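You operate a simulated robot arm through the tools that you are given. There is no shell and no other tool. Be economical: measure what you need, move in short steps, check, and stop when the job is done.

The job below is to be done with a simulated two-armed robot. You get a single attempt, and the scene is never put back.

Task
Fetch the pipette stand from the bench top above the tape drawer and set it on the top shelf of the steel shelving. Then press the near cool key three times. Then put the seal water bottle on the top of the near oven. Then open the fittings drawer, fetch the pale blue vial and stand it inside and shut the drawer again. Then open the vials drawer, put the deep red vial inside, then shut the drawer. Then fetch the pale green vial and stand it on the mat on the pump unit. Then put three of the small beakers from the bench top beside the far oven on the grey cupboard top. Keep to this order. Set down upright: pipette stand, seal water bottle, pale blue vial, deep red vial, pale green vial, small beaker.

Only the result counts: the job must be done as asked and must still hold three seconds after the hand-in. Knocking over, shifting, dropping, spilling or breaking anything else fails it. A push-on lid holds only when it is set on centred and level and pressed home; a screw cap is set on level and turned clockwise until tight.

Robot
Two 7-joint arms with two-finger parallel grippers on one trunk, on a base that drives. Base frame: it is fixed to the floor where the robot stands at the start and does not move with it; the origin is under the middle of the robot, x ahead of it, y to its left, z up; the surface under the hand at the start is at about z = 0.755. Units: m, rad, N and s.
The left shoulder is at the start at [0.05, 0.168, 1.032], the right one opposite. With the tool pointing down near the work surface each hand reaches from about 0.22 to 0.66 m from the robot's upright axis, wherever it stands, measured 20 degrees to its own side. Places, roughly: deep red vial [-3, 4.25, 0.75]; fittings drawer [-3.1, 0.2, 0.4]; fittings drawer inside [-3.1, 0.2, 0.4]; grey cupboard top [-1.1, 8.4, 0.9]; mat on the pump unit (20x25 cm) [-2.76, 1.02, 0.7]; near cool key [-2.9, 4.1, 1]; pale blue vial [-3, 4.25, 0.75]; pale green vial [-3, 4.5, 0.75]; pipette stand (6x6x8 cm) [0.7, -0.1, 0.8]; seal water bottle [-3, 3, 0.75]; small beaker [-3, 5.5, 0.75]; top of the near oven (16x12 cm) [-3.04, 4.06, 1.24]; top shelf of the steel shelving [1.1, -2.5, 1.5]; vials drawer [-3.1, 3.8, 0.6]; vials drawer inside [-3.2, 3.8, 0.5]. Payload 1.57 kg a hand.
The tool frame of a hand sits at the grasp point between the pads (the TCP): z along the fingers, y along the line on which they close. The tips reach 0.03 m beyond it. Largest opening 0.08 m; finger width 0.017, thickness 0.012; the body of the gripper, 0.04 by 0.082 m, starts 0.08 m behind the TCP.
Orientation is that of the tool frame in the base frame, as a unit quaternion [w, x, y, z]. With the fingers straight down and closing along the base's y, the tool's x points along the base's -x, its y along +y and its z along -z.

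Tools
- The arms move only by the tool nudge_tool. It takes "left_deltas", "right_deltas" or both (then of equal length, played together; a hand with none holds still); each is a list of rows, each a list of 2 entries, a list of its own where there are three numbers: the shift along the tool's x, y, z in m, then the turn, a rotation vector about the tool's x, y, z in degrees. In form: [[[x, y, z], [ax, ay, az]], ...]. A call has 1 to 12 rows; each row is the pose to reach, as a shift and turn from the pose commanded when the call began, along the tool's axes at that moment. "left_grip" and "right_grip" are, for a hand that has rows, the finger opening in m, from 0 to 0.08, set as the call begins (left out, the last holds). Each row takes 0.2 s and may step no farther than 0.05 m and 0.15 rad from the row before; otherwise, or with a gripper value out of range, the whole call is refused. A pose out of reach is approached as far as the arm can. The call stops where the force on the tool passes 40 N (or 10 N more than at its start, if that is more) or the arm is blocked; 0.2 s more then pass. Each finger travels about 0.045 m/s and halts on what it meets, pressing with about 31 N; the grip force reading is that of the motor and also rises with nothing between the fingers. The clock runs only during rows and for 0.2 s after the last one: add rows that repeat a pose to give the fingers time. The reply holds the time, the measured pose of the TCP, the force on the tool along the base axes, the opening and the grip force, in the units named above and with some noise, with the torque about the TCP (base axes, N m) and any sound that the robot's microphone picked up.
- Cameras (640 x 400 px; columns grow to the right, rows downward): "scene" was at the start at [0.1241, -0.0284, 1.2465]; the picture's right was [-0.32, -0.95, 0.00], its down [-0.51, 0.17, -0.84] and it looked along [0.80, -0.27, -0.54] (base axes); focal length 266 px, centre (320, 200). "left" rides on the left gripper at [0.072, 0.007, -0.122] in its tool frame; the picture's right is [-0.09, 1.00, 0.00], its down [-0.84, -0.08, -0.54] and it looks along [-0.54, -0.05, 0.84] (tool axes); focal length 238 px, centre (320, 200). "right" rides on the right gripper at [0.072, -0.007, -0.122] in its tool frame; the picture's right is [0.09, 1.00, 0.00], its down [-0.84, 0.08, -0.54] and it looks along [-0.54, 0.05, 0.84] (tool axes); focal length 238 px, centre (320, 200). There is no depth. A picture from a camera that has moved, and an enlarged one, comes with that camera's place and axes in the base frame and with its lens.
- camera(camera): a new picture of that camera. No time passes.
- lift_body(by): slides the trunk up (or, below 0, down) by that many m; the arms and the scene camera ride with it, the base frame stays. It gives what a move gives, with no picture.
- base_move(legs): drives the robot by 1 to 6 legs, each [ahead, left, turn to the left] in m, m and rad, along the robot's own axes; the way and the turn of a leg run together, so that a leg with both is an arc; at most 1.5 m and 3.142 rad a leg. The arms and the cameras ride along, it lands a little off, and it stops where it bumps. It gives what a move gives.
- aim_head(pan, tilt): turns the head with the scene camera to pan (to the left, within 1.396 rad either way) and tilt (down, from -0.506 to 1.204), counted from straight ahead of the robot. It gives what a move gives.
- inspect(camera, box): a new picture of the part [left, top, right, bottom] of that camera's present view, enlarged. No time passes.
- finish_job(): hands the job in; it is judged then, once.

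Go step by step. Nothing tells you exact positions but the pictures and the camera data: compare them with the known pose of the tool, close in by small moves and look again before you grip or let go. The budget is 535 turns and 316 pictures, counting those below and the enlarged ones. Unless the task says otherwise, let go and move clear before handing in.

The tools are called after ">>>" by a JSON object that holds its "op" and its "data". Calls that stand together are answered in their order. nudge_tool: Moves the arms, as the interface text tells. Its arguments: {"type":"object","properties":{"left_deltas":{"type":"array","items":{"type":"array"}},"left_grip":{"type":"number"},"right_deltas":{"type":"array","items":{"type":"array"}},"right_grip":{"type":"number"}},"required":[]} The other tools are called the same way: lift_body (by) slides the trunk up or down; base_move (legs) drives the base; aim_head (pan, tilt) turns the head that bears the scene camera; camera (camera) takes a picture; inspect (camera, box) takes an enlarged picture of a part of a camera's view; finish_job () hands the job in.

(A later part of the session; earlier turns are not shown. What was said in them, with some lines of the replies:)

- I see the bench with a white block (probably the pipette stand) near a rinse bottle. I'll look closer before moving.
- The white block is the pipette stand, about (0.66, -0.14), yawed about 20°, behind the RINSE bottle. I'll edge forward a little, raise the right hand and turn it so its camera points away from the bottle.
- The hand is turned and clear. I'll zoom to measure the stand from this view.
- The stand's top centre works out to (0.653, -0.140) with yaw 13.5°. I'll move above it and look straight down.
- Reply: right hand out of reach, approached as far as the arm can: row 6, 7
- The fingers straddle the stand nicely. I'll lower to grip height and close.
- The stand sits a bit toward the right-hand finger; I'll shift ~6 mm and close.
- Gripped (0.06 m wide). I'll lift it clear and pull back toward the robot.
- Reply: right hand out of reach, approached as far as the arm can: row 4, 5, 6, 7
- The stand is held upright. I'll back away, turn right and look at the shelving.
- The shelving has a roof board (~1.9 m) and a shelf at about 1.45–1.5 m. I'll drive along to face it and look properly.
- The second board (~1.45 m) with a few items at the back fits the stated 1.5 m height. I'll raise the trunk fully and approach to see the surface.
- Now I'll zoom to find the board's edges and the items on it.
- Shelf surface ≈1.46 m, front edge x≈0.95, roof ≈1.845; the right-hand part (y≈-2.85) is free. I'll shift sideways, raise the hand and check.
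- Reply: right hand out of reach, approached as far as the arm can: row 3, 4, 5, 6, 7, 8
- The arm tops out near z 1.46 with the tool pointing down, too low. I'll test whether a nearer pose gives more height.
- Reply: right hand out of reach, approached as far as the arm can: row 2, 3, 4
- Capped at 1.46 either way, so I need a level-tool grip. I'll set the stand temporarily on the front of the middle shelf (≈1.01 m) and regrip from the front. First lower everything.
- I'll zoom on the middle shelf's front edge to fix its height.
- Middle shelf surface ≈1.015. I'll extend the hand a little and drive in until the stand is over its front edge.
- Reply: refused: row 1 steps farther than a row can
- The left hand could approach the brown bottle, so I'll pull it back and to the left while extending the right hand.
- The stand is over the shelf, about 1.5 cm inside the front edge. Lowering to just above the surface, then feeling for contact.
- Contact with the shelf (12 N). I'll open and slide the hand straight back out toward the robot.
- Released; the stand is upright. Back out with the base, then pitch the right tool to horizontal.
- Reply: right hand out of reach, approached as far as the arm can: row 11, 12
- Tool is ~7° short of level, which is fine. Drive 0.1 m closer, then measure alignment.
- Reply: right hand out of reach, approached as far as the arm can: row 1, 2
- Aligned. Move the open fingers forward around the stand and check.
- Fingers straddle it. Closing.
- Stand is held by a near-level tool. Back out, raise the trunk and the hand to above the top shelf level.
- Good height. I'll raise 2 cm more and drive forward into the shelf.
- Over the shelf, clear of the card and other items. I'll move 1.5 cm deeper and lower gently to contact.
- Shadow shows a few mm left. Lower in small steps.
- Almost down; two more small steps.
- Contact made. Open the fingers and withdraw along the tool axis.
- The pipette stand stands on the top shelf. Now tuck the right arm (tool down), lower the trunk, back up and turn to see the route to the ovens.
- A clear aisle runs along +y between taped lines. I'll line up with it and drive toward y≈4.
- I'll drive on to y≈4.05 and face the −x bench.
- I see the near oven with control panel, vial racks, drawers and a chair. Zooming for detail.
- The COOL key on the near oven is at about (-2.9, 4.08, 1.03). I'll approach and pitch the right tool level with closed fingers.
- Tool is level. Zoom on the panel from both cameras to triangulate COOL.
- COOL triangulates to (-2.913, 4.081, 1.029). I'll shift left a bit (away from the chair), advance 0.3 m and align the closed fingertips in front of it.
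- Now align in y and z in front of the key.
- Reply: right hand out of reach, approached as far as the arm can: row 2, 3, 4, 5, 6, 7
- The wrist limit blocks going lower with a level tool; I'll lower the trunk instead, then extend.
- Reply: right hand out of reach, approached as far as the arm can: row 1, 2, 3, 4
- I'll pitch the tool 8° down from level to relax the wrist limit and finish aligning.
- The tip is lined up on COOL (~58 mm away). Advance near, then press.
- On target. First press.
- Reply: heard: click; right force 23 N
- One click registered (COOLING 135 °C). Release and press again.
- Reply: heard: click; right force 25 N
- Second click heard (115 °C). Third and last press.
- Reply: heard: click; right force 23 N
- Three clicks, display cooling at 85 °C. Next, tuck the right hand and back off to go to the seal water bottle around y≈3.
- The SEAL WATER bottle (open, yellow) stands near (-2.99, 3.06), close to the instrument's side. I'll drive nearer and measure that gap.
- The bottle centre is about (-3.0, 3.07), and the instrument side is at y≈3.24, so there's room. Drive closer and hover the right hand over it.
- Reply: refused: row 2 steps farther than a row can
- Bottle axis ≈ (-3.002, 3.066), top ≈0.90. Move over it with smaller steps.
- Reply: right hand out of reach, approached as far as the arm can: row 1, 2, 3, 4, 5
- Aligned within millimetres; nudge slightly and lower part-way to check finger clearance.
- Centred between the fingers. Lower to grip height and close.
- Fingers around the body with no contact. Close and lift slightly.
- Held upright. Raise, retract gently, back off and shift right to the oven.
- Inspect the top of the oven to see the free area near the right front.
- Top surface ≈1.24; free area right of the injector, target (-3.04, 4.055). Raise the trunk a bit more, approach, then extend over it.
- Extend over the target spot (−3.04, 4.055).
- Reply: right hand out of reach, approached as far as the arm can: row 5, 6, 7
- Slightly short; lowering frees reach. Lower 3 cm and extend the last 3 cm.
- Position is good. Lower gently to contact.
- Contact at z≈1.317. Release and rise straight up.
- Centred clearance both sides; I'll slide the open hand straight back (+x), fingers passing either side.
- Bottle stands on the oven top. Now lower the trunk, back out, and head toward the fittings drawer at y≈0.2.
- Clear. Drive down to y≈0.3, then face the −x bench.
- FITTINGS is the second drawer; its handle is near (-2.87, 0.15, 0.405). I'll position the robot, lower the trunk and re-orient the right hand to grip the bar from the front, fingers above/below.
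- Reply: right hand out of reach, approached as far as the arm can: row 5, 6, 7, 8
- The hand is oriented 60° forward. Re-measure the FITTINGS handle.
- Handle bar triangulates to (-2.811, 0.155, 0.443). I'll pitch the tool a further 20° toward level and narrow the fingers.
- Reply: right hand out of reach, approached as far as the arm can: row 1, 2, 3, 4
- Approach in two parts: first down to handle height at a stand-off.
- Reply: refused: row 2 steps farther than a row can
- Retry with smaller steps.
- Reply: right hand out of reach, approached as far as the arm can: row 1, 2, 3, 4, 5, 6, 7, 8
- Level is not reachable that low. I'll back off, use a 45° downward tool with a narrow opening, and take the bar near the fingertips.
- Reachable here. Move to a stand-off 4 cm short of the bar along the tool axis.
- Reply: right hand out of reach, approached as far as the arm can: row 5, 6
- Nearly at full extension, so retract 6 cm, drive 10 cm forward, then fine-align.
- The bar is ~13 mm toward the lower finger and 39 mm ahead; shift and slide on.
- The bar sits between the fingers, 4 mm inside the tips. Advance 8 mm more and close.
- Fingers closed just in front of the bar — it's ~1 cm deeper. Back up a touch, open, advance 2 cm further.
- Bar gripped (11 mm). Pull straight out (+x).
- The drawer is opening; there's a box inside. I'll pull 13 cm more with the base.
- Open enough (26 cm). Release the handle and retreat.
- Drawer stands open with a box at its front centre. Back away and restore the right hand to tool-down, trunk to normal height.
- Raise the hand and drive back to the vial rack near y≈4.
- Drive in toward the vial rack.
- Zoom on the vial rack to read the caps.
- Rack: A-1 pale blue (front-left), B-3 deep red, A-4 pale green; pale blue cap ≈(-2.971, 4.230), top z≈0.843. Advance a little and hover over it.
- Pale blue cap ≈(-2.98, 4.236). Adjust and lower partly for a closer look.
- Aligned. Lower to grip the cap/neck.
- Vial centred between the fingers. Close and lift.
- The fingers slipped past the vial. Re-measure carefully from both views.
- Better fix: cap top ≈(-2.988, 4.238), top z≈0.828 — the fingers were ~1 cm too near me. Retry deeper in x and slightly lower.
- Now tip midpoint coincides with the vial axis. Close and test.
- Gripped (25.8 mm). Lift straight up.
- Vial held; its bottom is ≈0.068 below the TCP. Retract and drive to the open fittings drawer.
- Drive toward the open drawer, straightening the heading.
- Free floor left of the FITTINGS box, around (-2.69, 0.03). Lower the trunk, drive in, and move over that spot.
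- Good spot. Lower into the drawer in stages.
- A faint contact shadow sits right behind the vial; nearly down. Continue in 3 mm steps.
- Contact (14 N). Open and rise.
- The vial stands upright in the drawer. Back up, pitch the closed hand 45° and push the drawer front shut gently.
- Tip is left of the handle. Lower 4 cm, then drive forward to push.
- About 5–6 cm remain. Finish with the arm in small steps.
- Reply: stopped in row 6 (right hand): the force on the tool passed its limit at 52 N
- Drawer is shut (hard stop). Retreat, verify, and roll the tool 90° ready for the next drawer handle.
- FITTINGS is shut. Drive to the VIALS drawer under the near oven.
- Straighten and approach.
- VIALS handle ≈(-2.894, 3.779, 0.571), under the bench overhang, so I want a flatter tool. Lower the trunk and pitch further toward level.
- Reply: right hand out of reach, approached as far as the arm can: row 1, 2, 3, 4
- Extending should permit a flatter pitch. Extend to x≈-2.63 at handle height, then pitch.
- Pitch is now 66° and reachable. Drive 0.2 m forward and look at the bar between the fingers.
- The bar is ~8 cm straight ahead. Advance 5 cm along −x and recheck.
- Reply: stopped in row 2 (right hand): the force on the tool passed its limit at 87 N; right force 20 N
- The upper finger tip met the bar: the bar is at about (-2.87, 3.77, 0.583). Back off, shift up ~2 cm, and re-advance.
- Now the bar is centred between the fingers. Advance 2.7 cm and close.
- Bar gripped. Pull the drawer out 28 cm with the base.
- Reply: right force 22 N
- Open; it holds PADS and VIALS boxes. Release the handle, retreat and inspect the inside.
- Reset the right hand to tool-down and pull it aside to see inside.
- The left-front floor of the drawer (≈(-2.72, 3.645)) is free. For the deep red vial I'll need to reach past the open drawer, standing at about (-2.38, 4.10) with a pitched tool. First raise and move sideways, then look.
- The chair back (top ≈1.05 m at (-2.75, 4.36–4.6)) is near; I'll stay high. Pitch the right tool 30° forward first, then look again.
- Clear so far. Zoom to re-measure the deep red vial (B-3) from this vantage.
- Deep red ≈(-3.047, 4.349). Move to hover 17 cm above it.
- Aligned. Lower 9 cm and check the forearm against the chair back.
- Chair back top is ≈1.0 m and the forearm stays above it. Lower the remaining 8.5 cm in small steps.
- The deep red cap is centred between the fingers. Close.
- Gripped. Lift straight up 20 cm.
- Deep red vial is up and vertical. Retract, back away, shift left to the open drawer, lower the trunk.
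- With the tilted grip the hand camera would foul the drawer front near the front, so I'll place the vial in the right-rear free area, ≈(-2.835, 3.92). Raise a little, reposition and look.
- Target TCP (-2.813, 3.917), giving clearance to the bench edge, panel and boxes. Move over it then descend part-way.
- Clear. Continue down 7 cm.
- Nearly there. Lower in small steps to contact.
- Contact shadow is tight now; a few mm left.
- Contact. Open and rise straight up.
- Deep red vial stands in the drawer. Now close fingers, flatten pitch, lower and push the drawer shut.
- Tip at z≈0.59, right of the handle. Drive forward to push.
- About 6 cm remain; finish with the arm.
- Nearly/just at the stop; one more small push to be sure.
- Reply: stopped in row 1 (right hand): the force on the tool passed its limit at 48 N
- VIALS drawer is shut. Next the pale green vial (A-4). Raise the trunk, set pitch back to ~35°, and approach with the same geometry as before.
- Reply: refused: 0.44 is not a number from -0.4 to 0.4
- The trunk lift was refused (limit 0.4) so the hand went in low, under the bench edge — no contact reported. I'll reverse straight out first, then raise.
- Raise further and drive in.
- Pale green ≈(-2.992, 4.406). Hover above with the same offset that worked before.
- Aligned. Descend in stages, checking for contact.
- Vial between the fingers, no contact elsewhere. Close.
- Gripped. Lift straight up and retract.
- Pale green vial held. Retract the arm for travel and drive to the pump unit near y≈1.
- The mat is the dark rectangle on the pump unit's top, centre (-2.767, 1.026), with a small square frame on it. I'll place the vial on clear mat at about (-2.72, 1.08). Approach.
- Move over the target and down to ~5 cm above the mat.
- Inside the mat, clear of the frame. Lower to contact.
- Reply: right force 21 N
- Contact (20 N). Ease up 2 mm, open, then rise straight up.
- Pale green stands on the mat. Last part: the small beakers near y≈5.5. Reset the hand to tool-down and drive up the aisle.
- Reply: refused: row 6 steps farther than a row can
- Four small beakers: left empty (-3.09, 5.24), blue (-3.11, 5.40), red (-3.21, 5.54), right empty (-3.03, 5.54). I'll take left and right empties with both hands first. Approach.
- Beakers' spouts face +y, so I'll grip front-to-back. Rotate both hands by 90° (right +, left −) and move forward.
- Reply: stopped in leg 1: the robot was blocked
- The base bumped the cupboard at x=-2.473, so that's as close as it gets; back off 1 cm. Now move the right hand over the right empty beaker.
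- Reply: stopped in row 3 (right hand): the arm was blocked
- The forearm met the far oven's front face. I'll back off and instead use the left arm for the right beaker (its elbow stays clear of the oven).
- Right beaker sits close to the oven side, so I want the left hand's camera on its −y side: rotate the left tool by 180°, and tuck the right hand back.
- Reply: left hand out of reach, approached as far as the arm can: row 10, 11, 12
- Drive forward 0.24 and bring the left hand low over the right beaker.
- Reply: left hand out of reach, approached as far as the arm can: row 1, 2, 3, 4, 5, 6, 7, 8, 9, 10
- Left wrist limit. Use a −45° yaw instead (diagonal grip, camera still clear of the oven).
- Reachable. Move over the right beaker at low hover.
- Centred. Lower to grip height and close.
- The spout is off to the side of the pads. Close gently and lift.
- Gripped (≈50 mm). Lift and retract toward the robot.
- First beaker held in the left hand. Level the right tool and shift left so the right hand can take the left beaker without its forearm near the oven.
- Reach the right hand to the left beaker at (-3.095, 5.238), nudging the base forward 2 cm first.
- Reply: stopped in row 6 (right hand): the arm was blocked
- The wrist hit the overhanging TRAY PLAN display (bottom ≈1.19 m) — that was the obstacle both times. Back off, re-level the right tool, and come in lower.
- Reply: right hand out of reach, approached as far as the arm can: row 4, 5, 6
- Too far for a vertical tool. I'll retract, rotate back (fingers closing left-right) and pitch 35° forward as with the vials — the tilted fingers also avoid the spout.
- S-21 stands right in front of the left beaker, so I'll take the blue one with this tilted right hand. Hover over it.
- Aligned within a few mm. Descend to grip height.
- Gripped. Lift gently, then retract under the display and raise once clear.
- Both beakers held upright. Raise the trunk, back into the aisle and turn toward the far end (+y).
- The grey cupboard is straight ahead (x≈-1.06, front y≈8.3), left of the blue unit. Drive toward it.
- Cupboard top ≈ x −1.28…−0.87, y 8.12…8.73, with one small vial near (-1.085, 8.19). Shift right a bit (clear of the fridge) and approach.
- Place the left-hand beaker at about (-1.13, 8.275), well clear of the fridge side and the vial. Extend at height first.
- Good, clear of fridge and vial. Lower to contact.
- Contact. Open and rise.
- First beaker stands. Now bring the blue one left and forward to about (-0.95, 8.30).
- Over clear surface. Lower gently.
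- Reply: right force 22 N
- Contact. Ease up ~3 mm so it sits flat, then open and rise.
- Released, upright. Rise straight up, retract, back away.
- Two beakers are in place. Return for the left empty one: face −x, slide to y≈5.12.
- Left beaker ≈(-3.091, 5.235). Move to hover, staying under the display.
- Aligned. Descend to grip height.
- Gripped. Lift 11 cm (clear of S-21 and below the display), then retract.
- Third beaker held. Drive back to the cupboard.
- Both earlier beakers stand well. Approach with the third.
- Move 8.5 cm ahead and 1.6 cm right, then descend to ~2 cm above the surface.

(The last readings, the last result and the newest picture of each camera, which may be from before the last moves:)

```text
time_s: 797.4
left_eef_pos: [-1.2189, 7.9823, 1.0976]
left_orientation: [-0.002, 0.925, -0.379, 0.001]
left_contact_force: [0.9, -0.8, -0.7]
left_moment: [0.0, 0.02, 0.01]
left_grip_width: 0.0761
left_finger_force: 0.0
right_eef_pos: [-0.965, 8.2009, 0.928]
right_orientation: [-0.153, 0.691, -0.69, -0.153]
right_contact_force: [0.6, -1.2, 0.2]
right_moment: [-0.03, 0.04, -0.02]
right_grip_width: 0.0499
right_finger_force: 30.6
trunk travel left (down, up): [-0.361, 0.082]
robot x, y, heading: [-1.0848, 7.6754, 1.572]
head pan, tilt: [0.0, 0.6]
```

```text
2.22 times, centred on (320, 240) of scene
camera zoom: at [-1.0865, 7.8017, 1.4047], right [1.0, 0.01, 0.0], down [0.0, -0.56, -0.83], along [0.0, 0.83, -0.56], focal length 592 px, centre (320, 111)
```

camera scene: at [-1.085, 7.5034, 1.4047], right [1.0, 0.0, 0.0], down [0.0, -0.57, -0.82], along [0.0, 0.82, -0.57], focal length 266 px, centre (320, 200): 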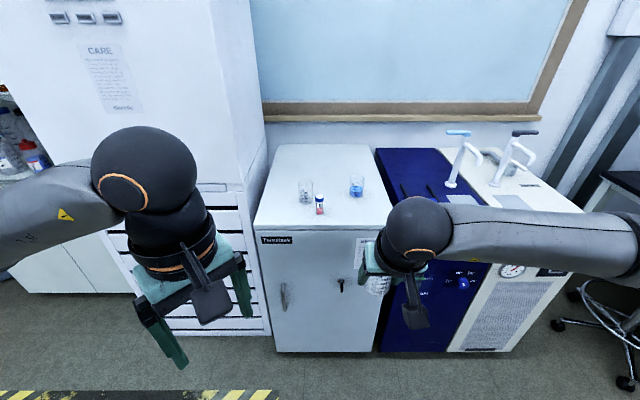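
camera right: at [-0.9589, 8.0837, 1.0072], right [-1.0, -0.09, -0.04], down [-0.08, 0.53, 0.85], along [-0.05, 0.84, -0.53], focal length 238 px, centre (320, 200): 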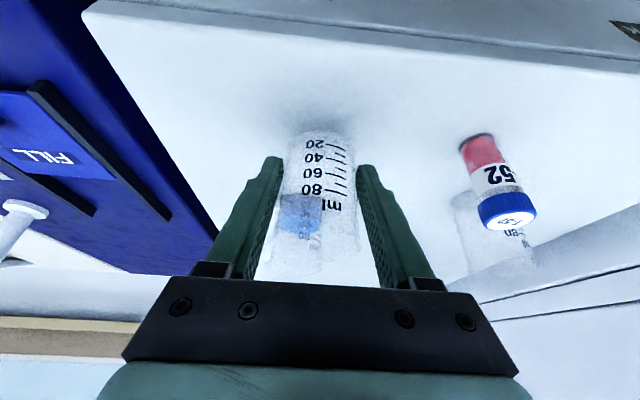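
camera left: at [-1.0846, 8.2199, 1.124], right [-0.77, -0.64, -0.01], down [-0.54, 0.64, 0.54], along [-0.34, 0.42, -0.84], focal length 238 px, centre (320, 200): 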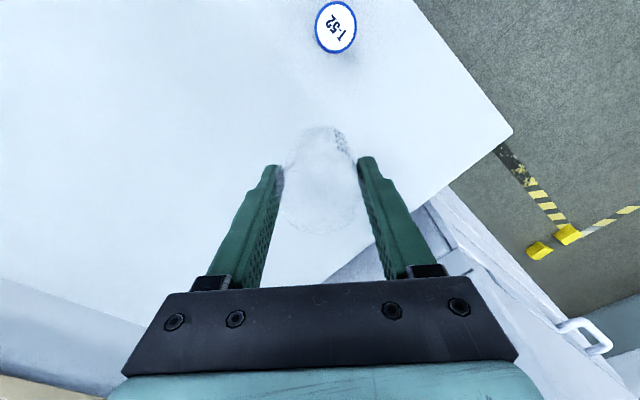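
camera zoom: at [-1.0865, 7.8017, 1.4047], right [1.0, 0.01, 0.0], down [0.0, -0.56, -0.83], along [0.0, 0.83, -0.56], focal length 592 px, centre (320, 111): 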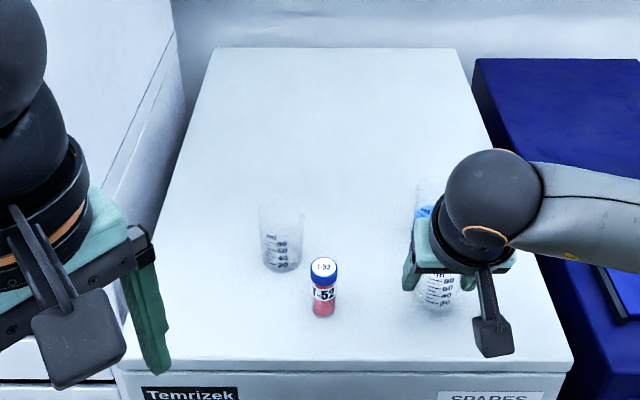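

Clear of the blue beaker behind. Lower in small steps to contact.

>>> {"op": "nudge_tool", "data": {"right_deltas": [[[0.0034, 0, 0.0072], [0, 0, 0]], [[0.0059, 0, 0.0127], [0, 0, 0]], [[0.0072, 0, 0.0154], [0, 0, 0]], [[0.0072, 0, 0.0154], [0, 0, 0]]]}}

>>> {"op": "nudge_tool", "data": {"right_deltas": [[[0.0008, 0, 0.0018], [0, 0, 0]], [[0.0017, 0, 0.0036], [0, 0, 0]], [[0.0017, 0, 0.0036], [0, 0, 0]]]}}

>>> {"op": "inspect", "data": {"camera": "right", "box": [220, 80, 420, 280]}}

```text
time_s: 798.4
left_eef_pos: [-1.2179, 7.9833, 1.0969]
left_orientation: [-0.002, 0.925, -0.379, 0.001]
left_contact_force: [-0.3, -0.2, 0.1]
left_moment: [0.01, 0.0, 0.02]
left_grip_width: 0.076
left_finger_force: 0.0
right_eef_pos: [-0.9642, 8.2013, 0.9109]
right_orientation: [-0.152, 0.692, -0.689, -0.155]
right_contact_force: [-0.1, 0.6, 0.8]
right_moment: [0.07, -0.02, -0.02]
right_grip_width: 0.0498
right_finger_force: 31.1
trunk travel left (down, up): [-0.361, 0.082]
robot x, y, heading: [-1.0877, 7.6769, 1.578]
head pan, tilt: [0.0, 0.6]
```

```text
time_s: 799.2
left_eef_pos: [-1.2176, 7.9811, 1.0977]
left_orientation: [-0.003, 0.925, -0.38, 0.001]
left_contact_force: [0.7, 0.1, -0.4]
left_moment: [0.01, -0.02, 0.02]
left_grip_width: 0.076
left_finger_force: 0.1
right_eef_pos: [-0.9652, 8.2, 0.911]
right_orientation: [-0.154, 0.69, -0.689, -0.156]
right_contact_force: [3.5, -1.3, 19.8]
right_moment: [0.05, -0.26, -0.07]
right_grip_width: 0.0498
right_finger_force: 30.7
trunk travel left (down, up): [-0.361, 0.082]
robot x, y, heading: [-1.0865, 7.6722, 1.579]
head pan, tilt: [0.0, 0.6]
```

```text
2.00 times, centred on (320, 180) of right
camera zoom: at [-0.9584, 8.0822, 0.9895], right [-1.0, -0.09, -0.04], down [-0.08, 0.52, 0.85], along [-0.05, 0.85, -0.53], focal length 477 px, centre (320, 240)
```

zoom: 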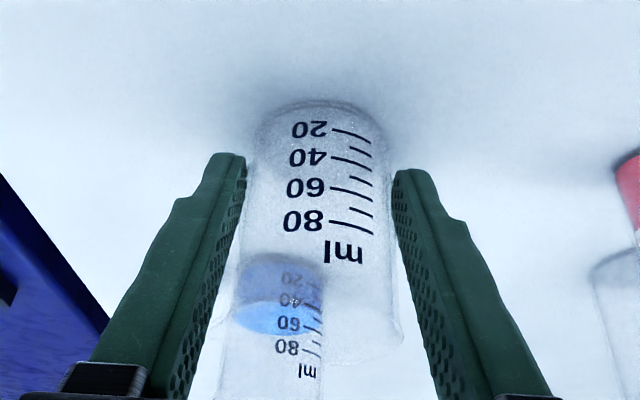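

Contact (20 N). Ease up 2 mm, open, then rise straight up.

>>> {"op": "nudge_tool", "data": {"right_deltas": [[[-0.001, 0, -0.002], [0, 0, 0]], [[-0.001, 0, -0.002], [0, 0, 0]]]}}

>>> {"op": "nudge_tool", "data": {"right_deltas": [[[0, 0, 0], [0, 0, 0]], [[0, 0, 0], [0, 0, 0]], [[0, 0, 0], [0, 0, 0]], [[0, 0, 0], [0, 0, 0]]], "right_grip": 0.076}}

>>> {"op": "nudge_tool", "data": {"right_deltas": [[[-0.0106, 0, -0.0226], [0, 0, 0]], [[-0.0212, 0, -0.0453], [0, 0, 0]], [[-0.0339, 0, -0.0724], [0, 0, 0]], [[-0.0466, 0, -0.0996], [0, 0, 0]], [[-0.0635, 0, -0.136], [0, 0, 0]], [[-0.0635, 0, -0.136], [0, 0, 0]]]}}

>>> {"op": "base_move", "data": {"legs": [[-0.5, 0, 0]]}}

>>> {"op": "camera", "data": {"camera": "scene"}}

>>> {"op": "inspect", "data": {"camera": "scene", "box": [240, 120, 400, 240]}}

```text
time_s: 799.8
left_eef_pos: [-1.2174, 7.9815, 1.0962]
left_orientation: [-0.003, 0.925, -0.38, 0.0]
left_contact_force: [0.5, -0.3, -0.6]
left_moment: [0.0, -0.01, -0.03]
left_grip_width: 0.076
left_finger_force: 0.0
right_eef_pos: [-0.9651, 8.2002, 0.9118]
right_orientation: [-0.154, 0.691, -0.689, -0.154]
right_contact_force: [1.6, 4.8, 12.3]
right_moment: [0.44, -0.11, -0.03]
right_grip_width: 0.0497
right_finger_force: 30.9
trunk travel left (down, up): [-0.361, 0.082]
robot x, y, heading: [-1.0863, 7.6761, 1.577]
head pan, tilt: [0.0, 0.6]
```

```text
time_s: 800.8
left_eef_pos: [-1.2171, 7.9835, 1.0959]
left_orientation: [-0.002, 0.926, -0.379, 0.001]
left_contact_force: [-1.2, 0.0, -0.8]
left_moment: [0.02, 0.01, 0.01]
left_grip_width: 0.076
left_finger_force: 0.0
right_eef_pos: [-0.9652, 8.2, 0.9104]
right_orientation: [-0.153, 0.691, -0.69, -0.153]
right_contact_force: [-0.6, -0.7, 0.4]
right_moment: [0.02, -0.02, 0.01]
right_grip_width: 0.0762
right_finger_force: 0.0
trunk travel left (down, up): [-0.361, 0.082]
robot x, y, heading: [-1.0843, 7.6723, 1.577]
head pan, tilt: [0.0, 0.6]
```

```text
time_s: 802.2
left_eef_pos: [-1.2171, 7.9836, 1.0959]
left_orientation: [-0.002, 0.925, -0.379, 0.001]
left_contact_force: [0.3, 0.1, -0.1]
left_moment: [-0.01, -0.02, 0.0]
left_grip_width: 0.076
left_finger_force: 0.0
right_eef_pos: [-0.9634, 8.1975, 1.0613]
right_orientation: [-0.153, 0.691, -0.689, -0.154]
right_contact_force: [-0.9, -1.2, 1.1]
right_moment: [-0.01, 0.0, 0.01]
right_grip_width: 0.0758
right_finger_force: 0.1
trunk travel left (down, up): [-0.361, 0.082]
robot x, y, heading: [-1.0892, 7.6705, 1.578]
head pan, tilt: [0.0, 0.6]
```

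```text
time_s: 805.1
left_eef_pos: [-1.2147, 7.498, 1.0969]
left_orientation: [-0.003, 0.926, -0.378, 0.0]
left_contact_force: [-0.6, 0.4, -0.2]
left_moment: [-0.03, 0.03, -0.01]
left_grip_width: 0.0757
left_finger_force: 0.1
right_eef_pos: [-0.9628, 7.7149, 1.062]
right_orientation: [-0.153, 0.692, -0.689, -0.153]
right_contact_force: [0.4, 0.4, -0.4]
right_moment: [-0.02, -0.01, -0.01]
right_grip_width: 0.0759
right_finger_force: 0.0
trunk travel left (down, up): [-0.361, 0.082]
robot x, y, heading: [-1.085, 7.186, 1.577]
head pan, tilt: [0.0, 0.6]
```

```text
32 pictures are left
camera scene: at [-1.0836, 7.317, 1.4048], right [1.0, 0.01, 0.0], down [0.0, -0.56, -0.83], along [-0.01, 0.83, -0.56], focal length 266 px, centre (320, 200)
```

scene: 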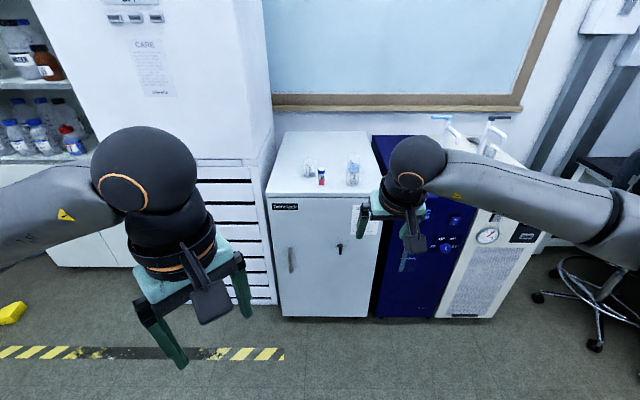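

```text
3.33 times, centred on (320, 180) of scene
camera zoom: at [-1.0836, 7.317, 1.4048], right [1.0, 0.01, 0.0], down [0.0, -0.56, -0.83], along [-0.01, 0.83, -0.56], focal length 887 px, centre (320, 267)
```

zoom: 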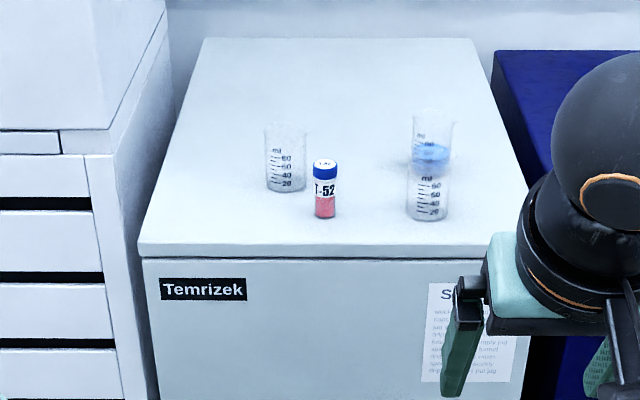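

All three beakers stand upright on the grey cupboard top, and the hands are clear and empty; the earlier items were checked as they were set down. Handing in.

>>> {"op": "finish_job", "data": {}}

```text
The job is handed in.
```

I handed in the job with every step done in the order you gave; I don't have the judge's result yet.

- **Pipette stand:** it stands on the top shelf of the steel shelving. I took this to be the shelf at about 1.46 m, not the roof board above it. I had to set it briefly on the middle shelf to change grip.
- **Near cool key:** three presses, each with an audible click.
- **Seal water bottle:** it stands on top of the near oven. The oven's "TOP -" readout did not change after I set it down, and I don't know what that readout means.
- **Pale blue vial:** it stands in the fittings drawer, which is shut.
- **Deep red vial:** it stands in the vials drawer, which is shut.
- **Pale green vial:** it stands on the pump unit mat, clear of the small raised frame.
- **Small beakers:** two empty ones and the one with blue liquid stand on the grey cupboard top.

The arm and base touched fixed things a few times:

- While I was reaching for the beakers, the right arm was blocked twice, once by the overhanging tray display and once by the display or the far oven.
- The base bumped the cupboard below that bench.
- One finger tip struck a drawer handle.

I saw nothing displaced or spilled in the pictures.
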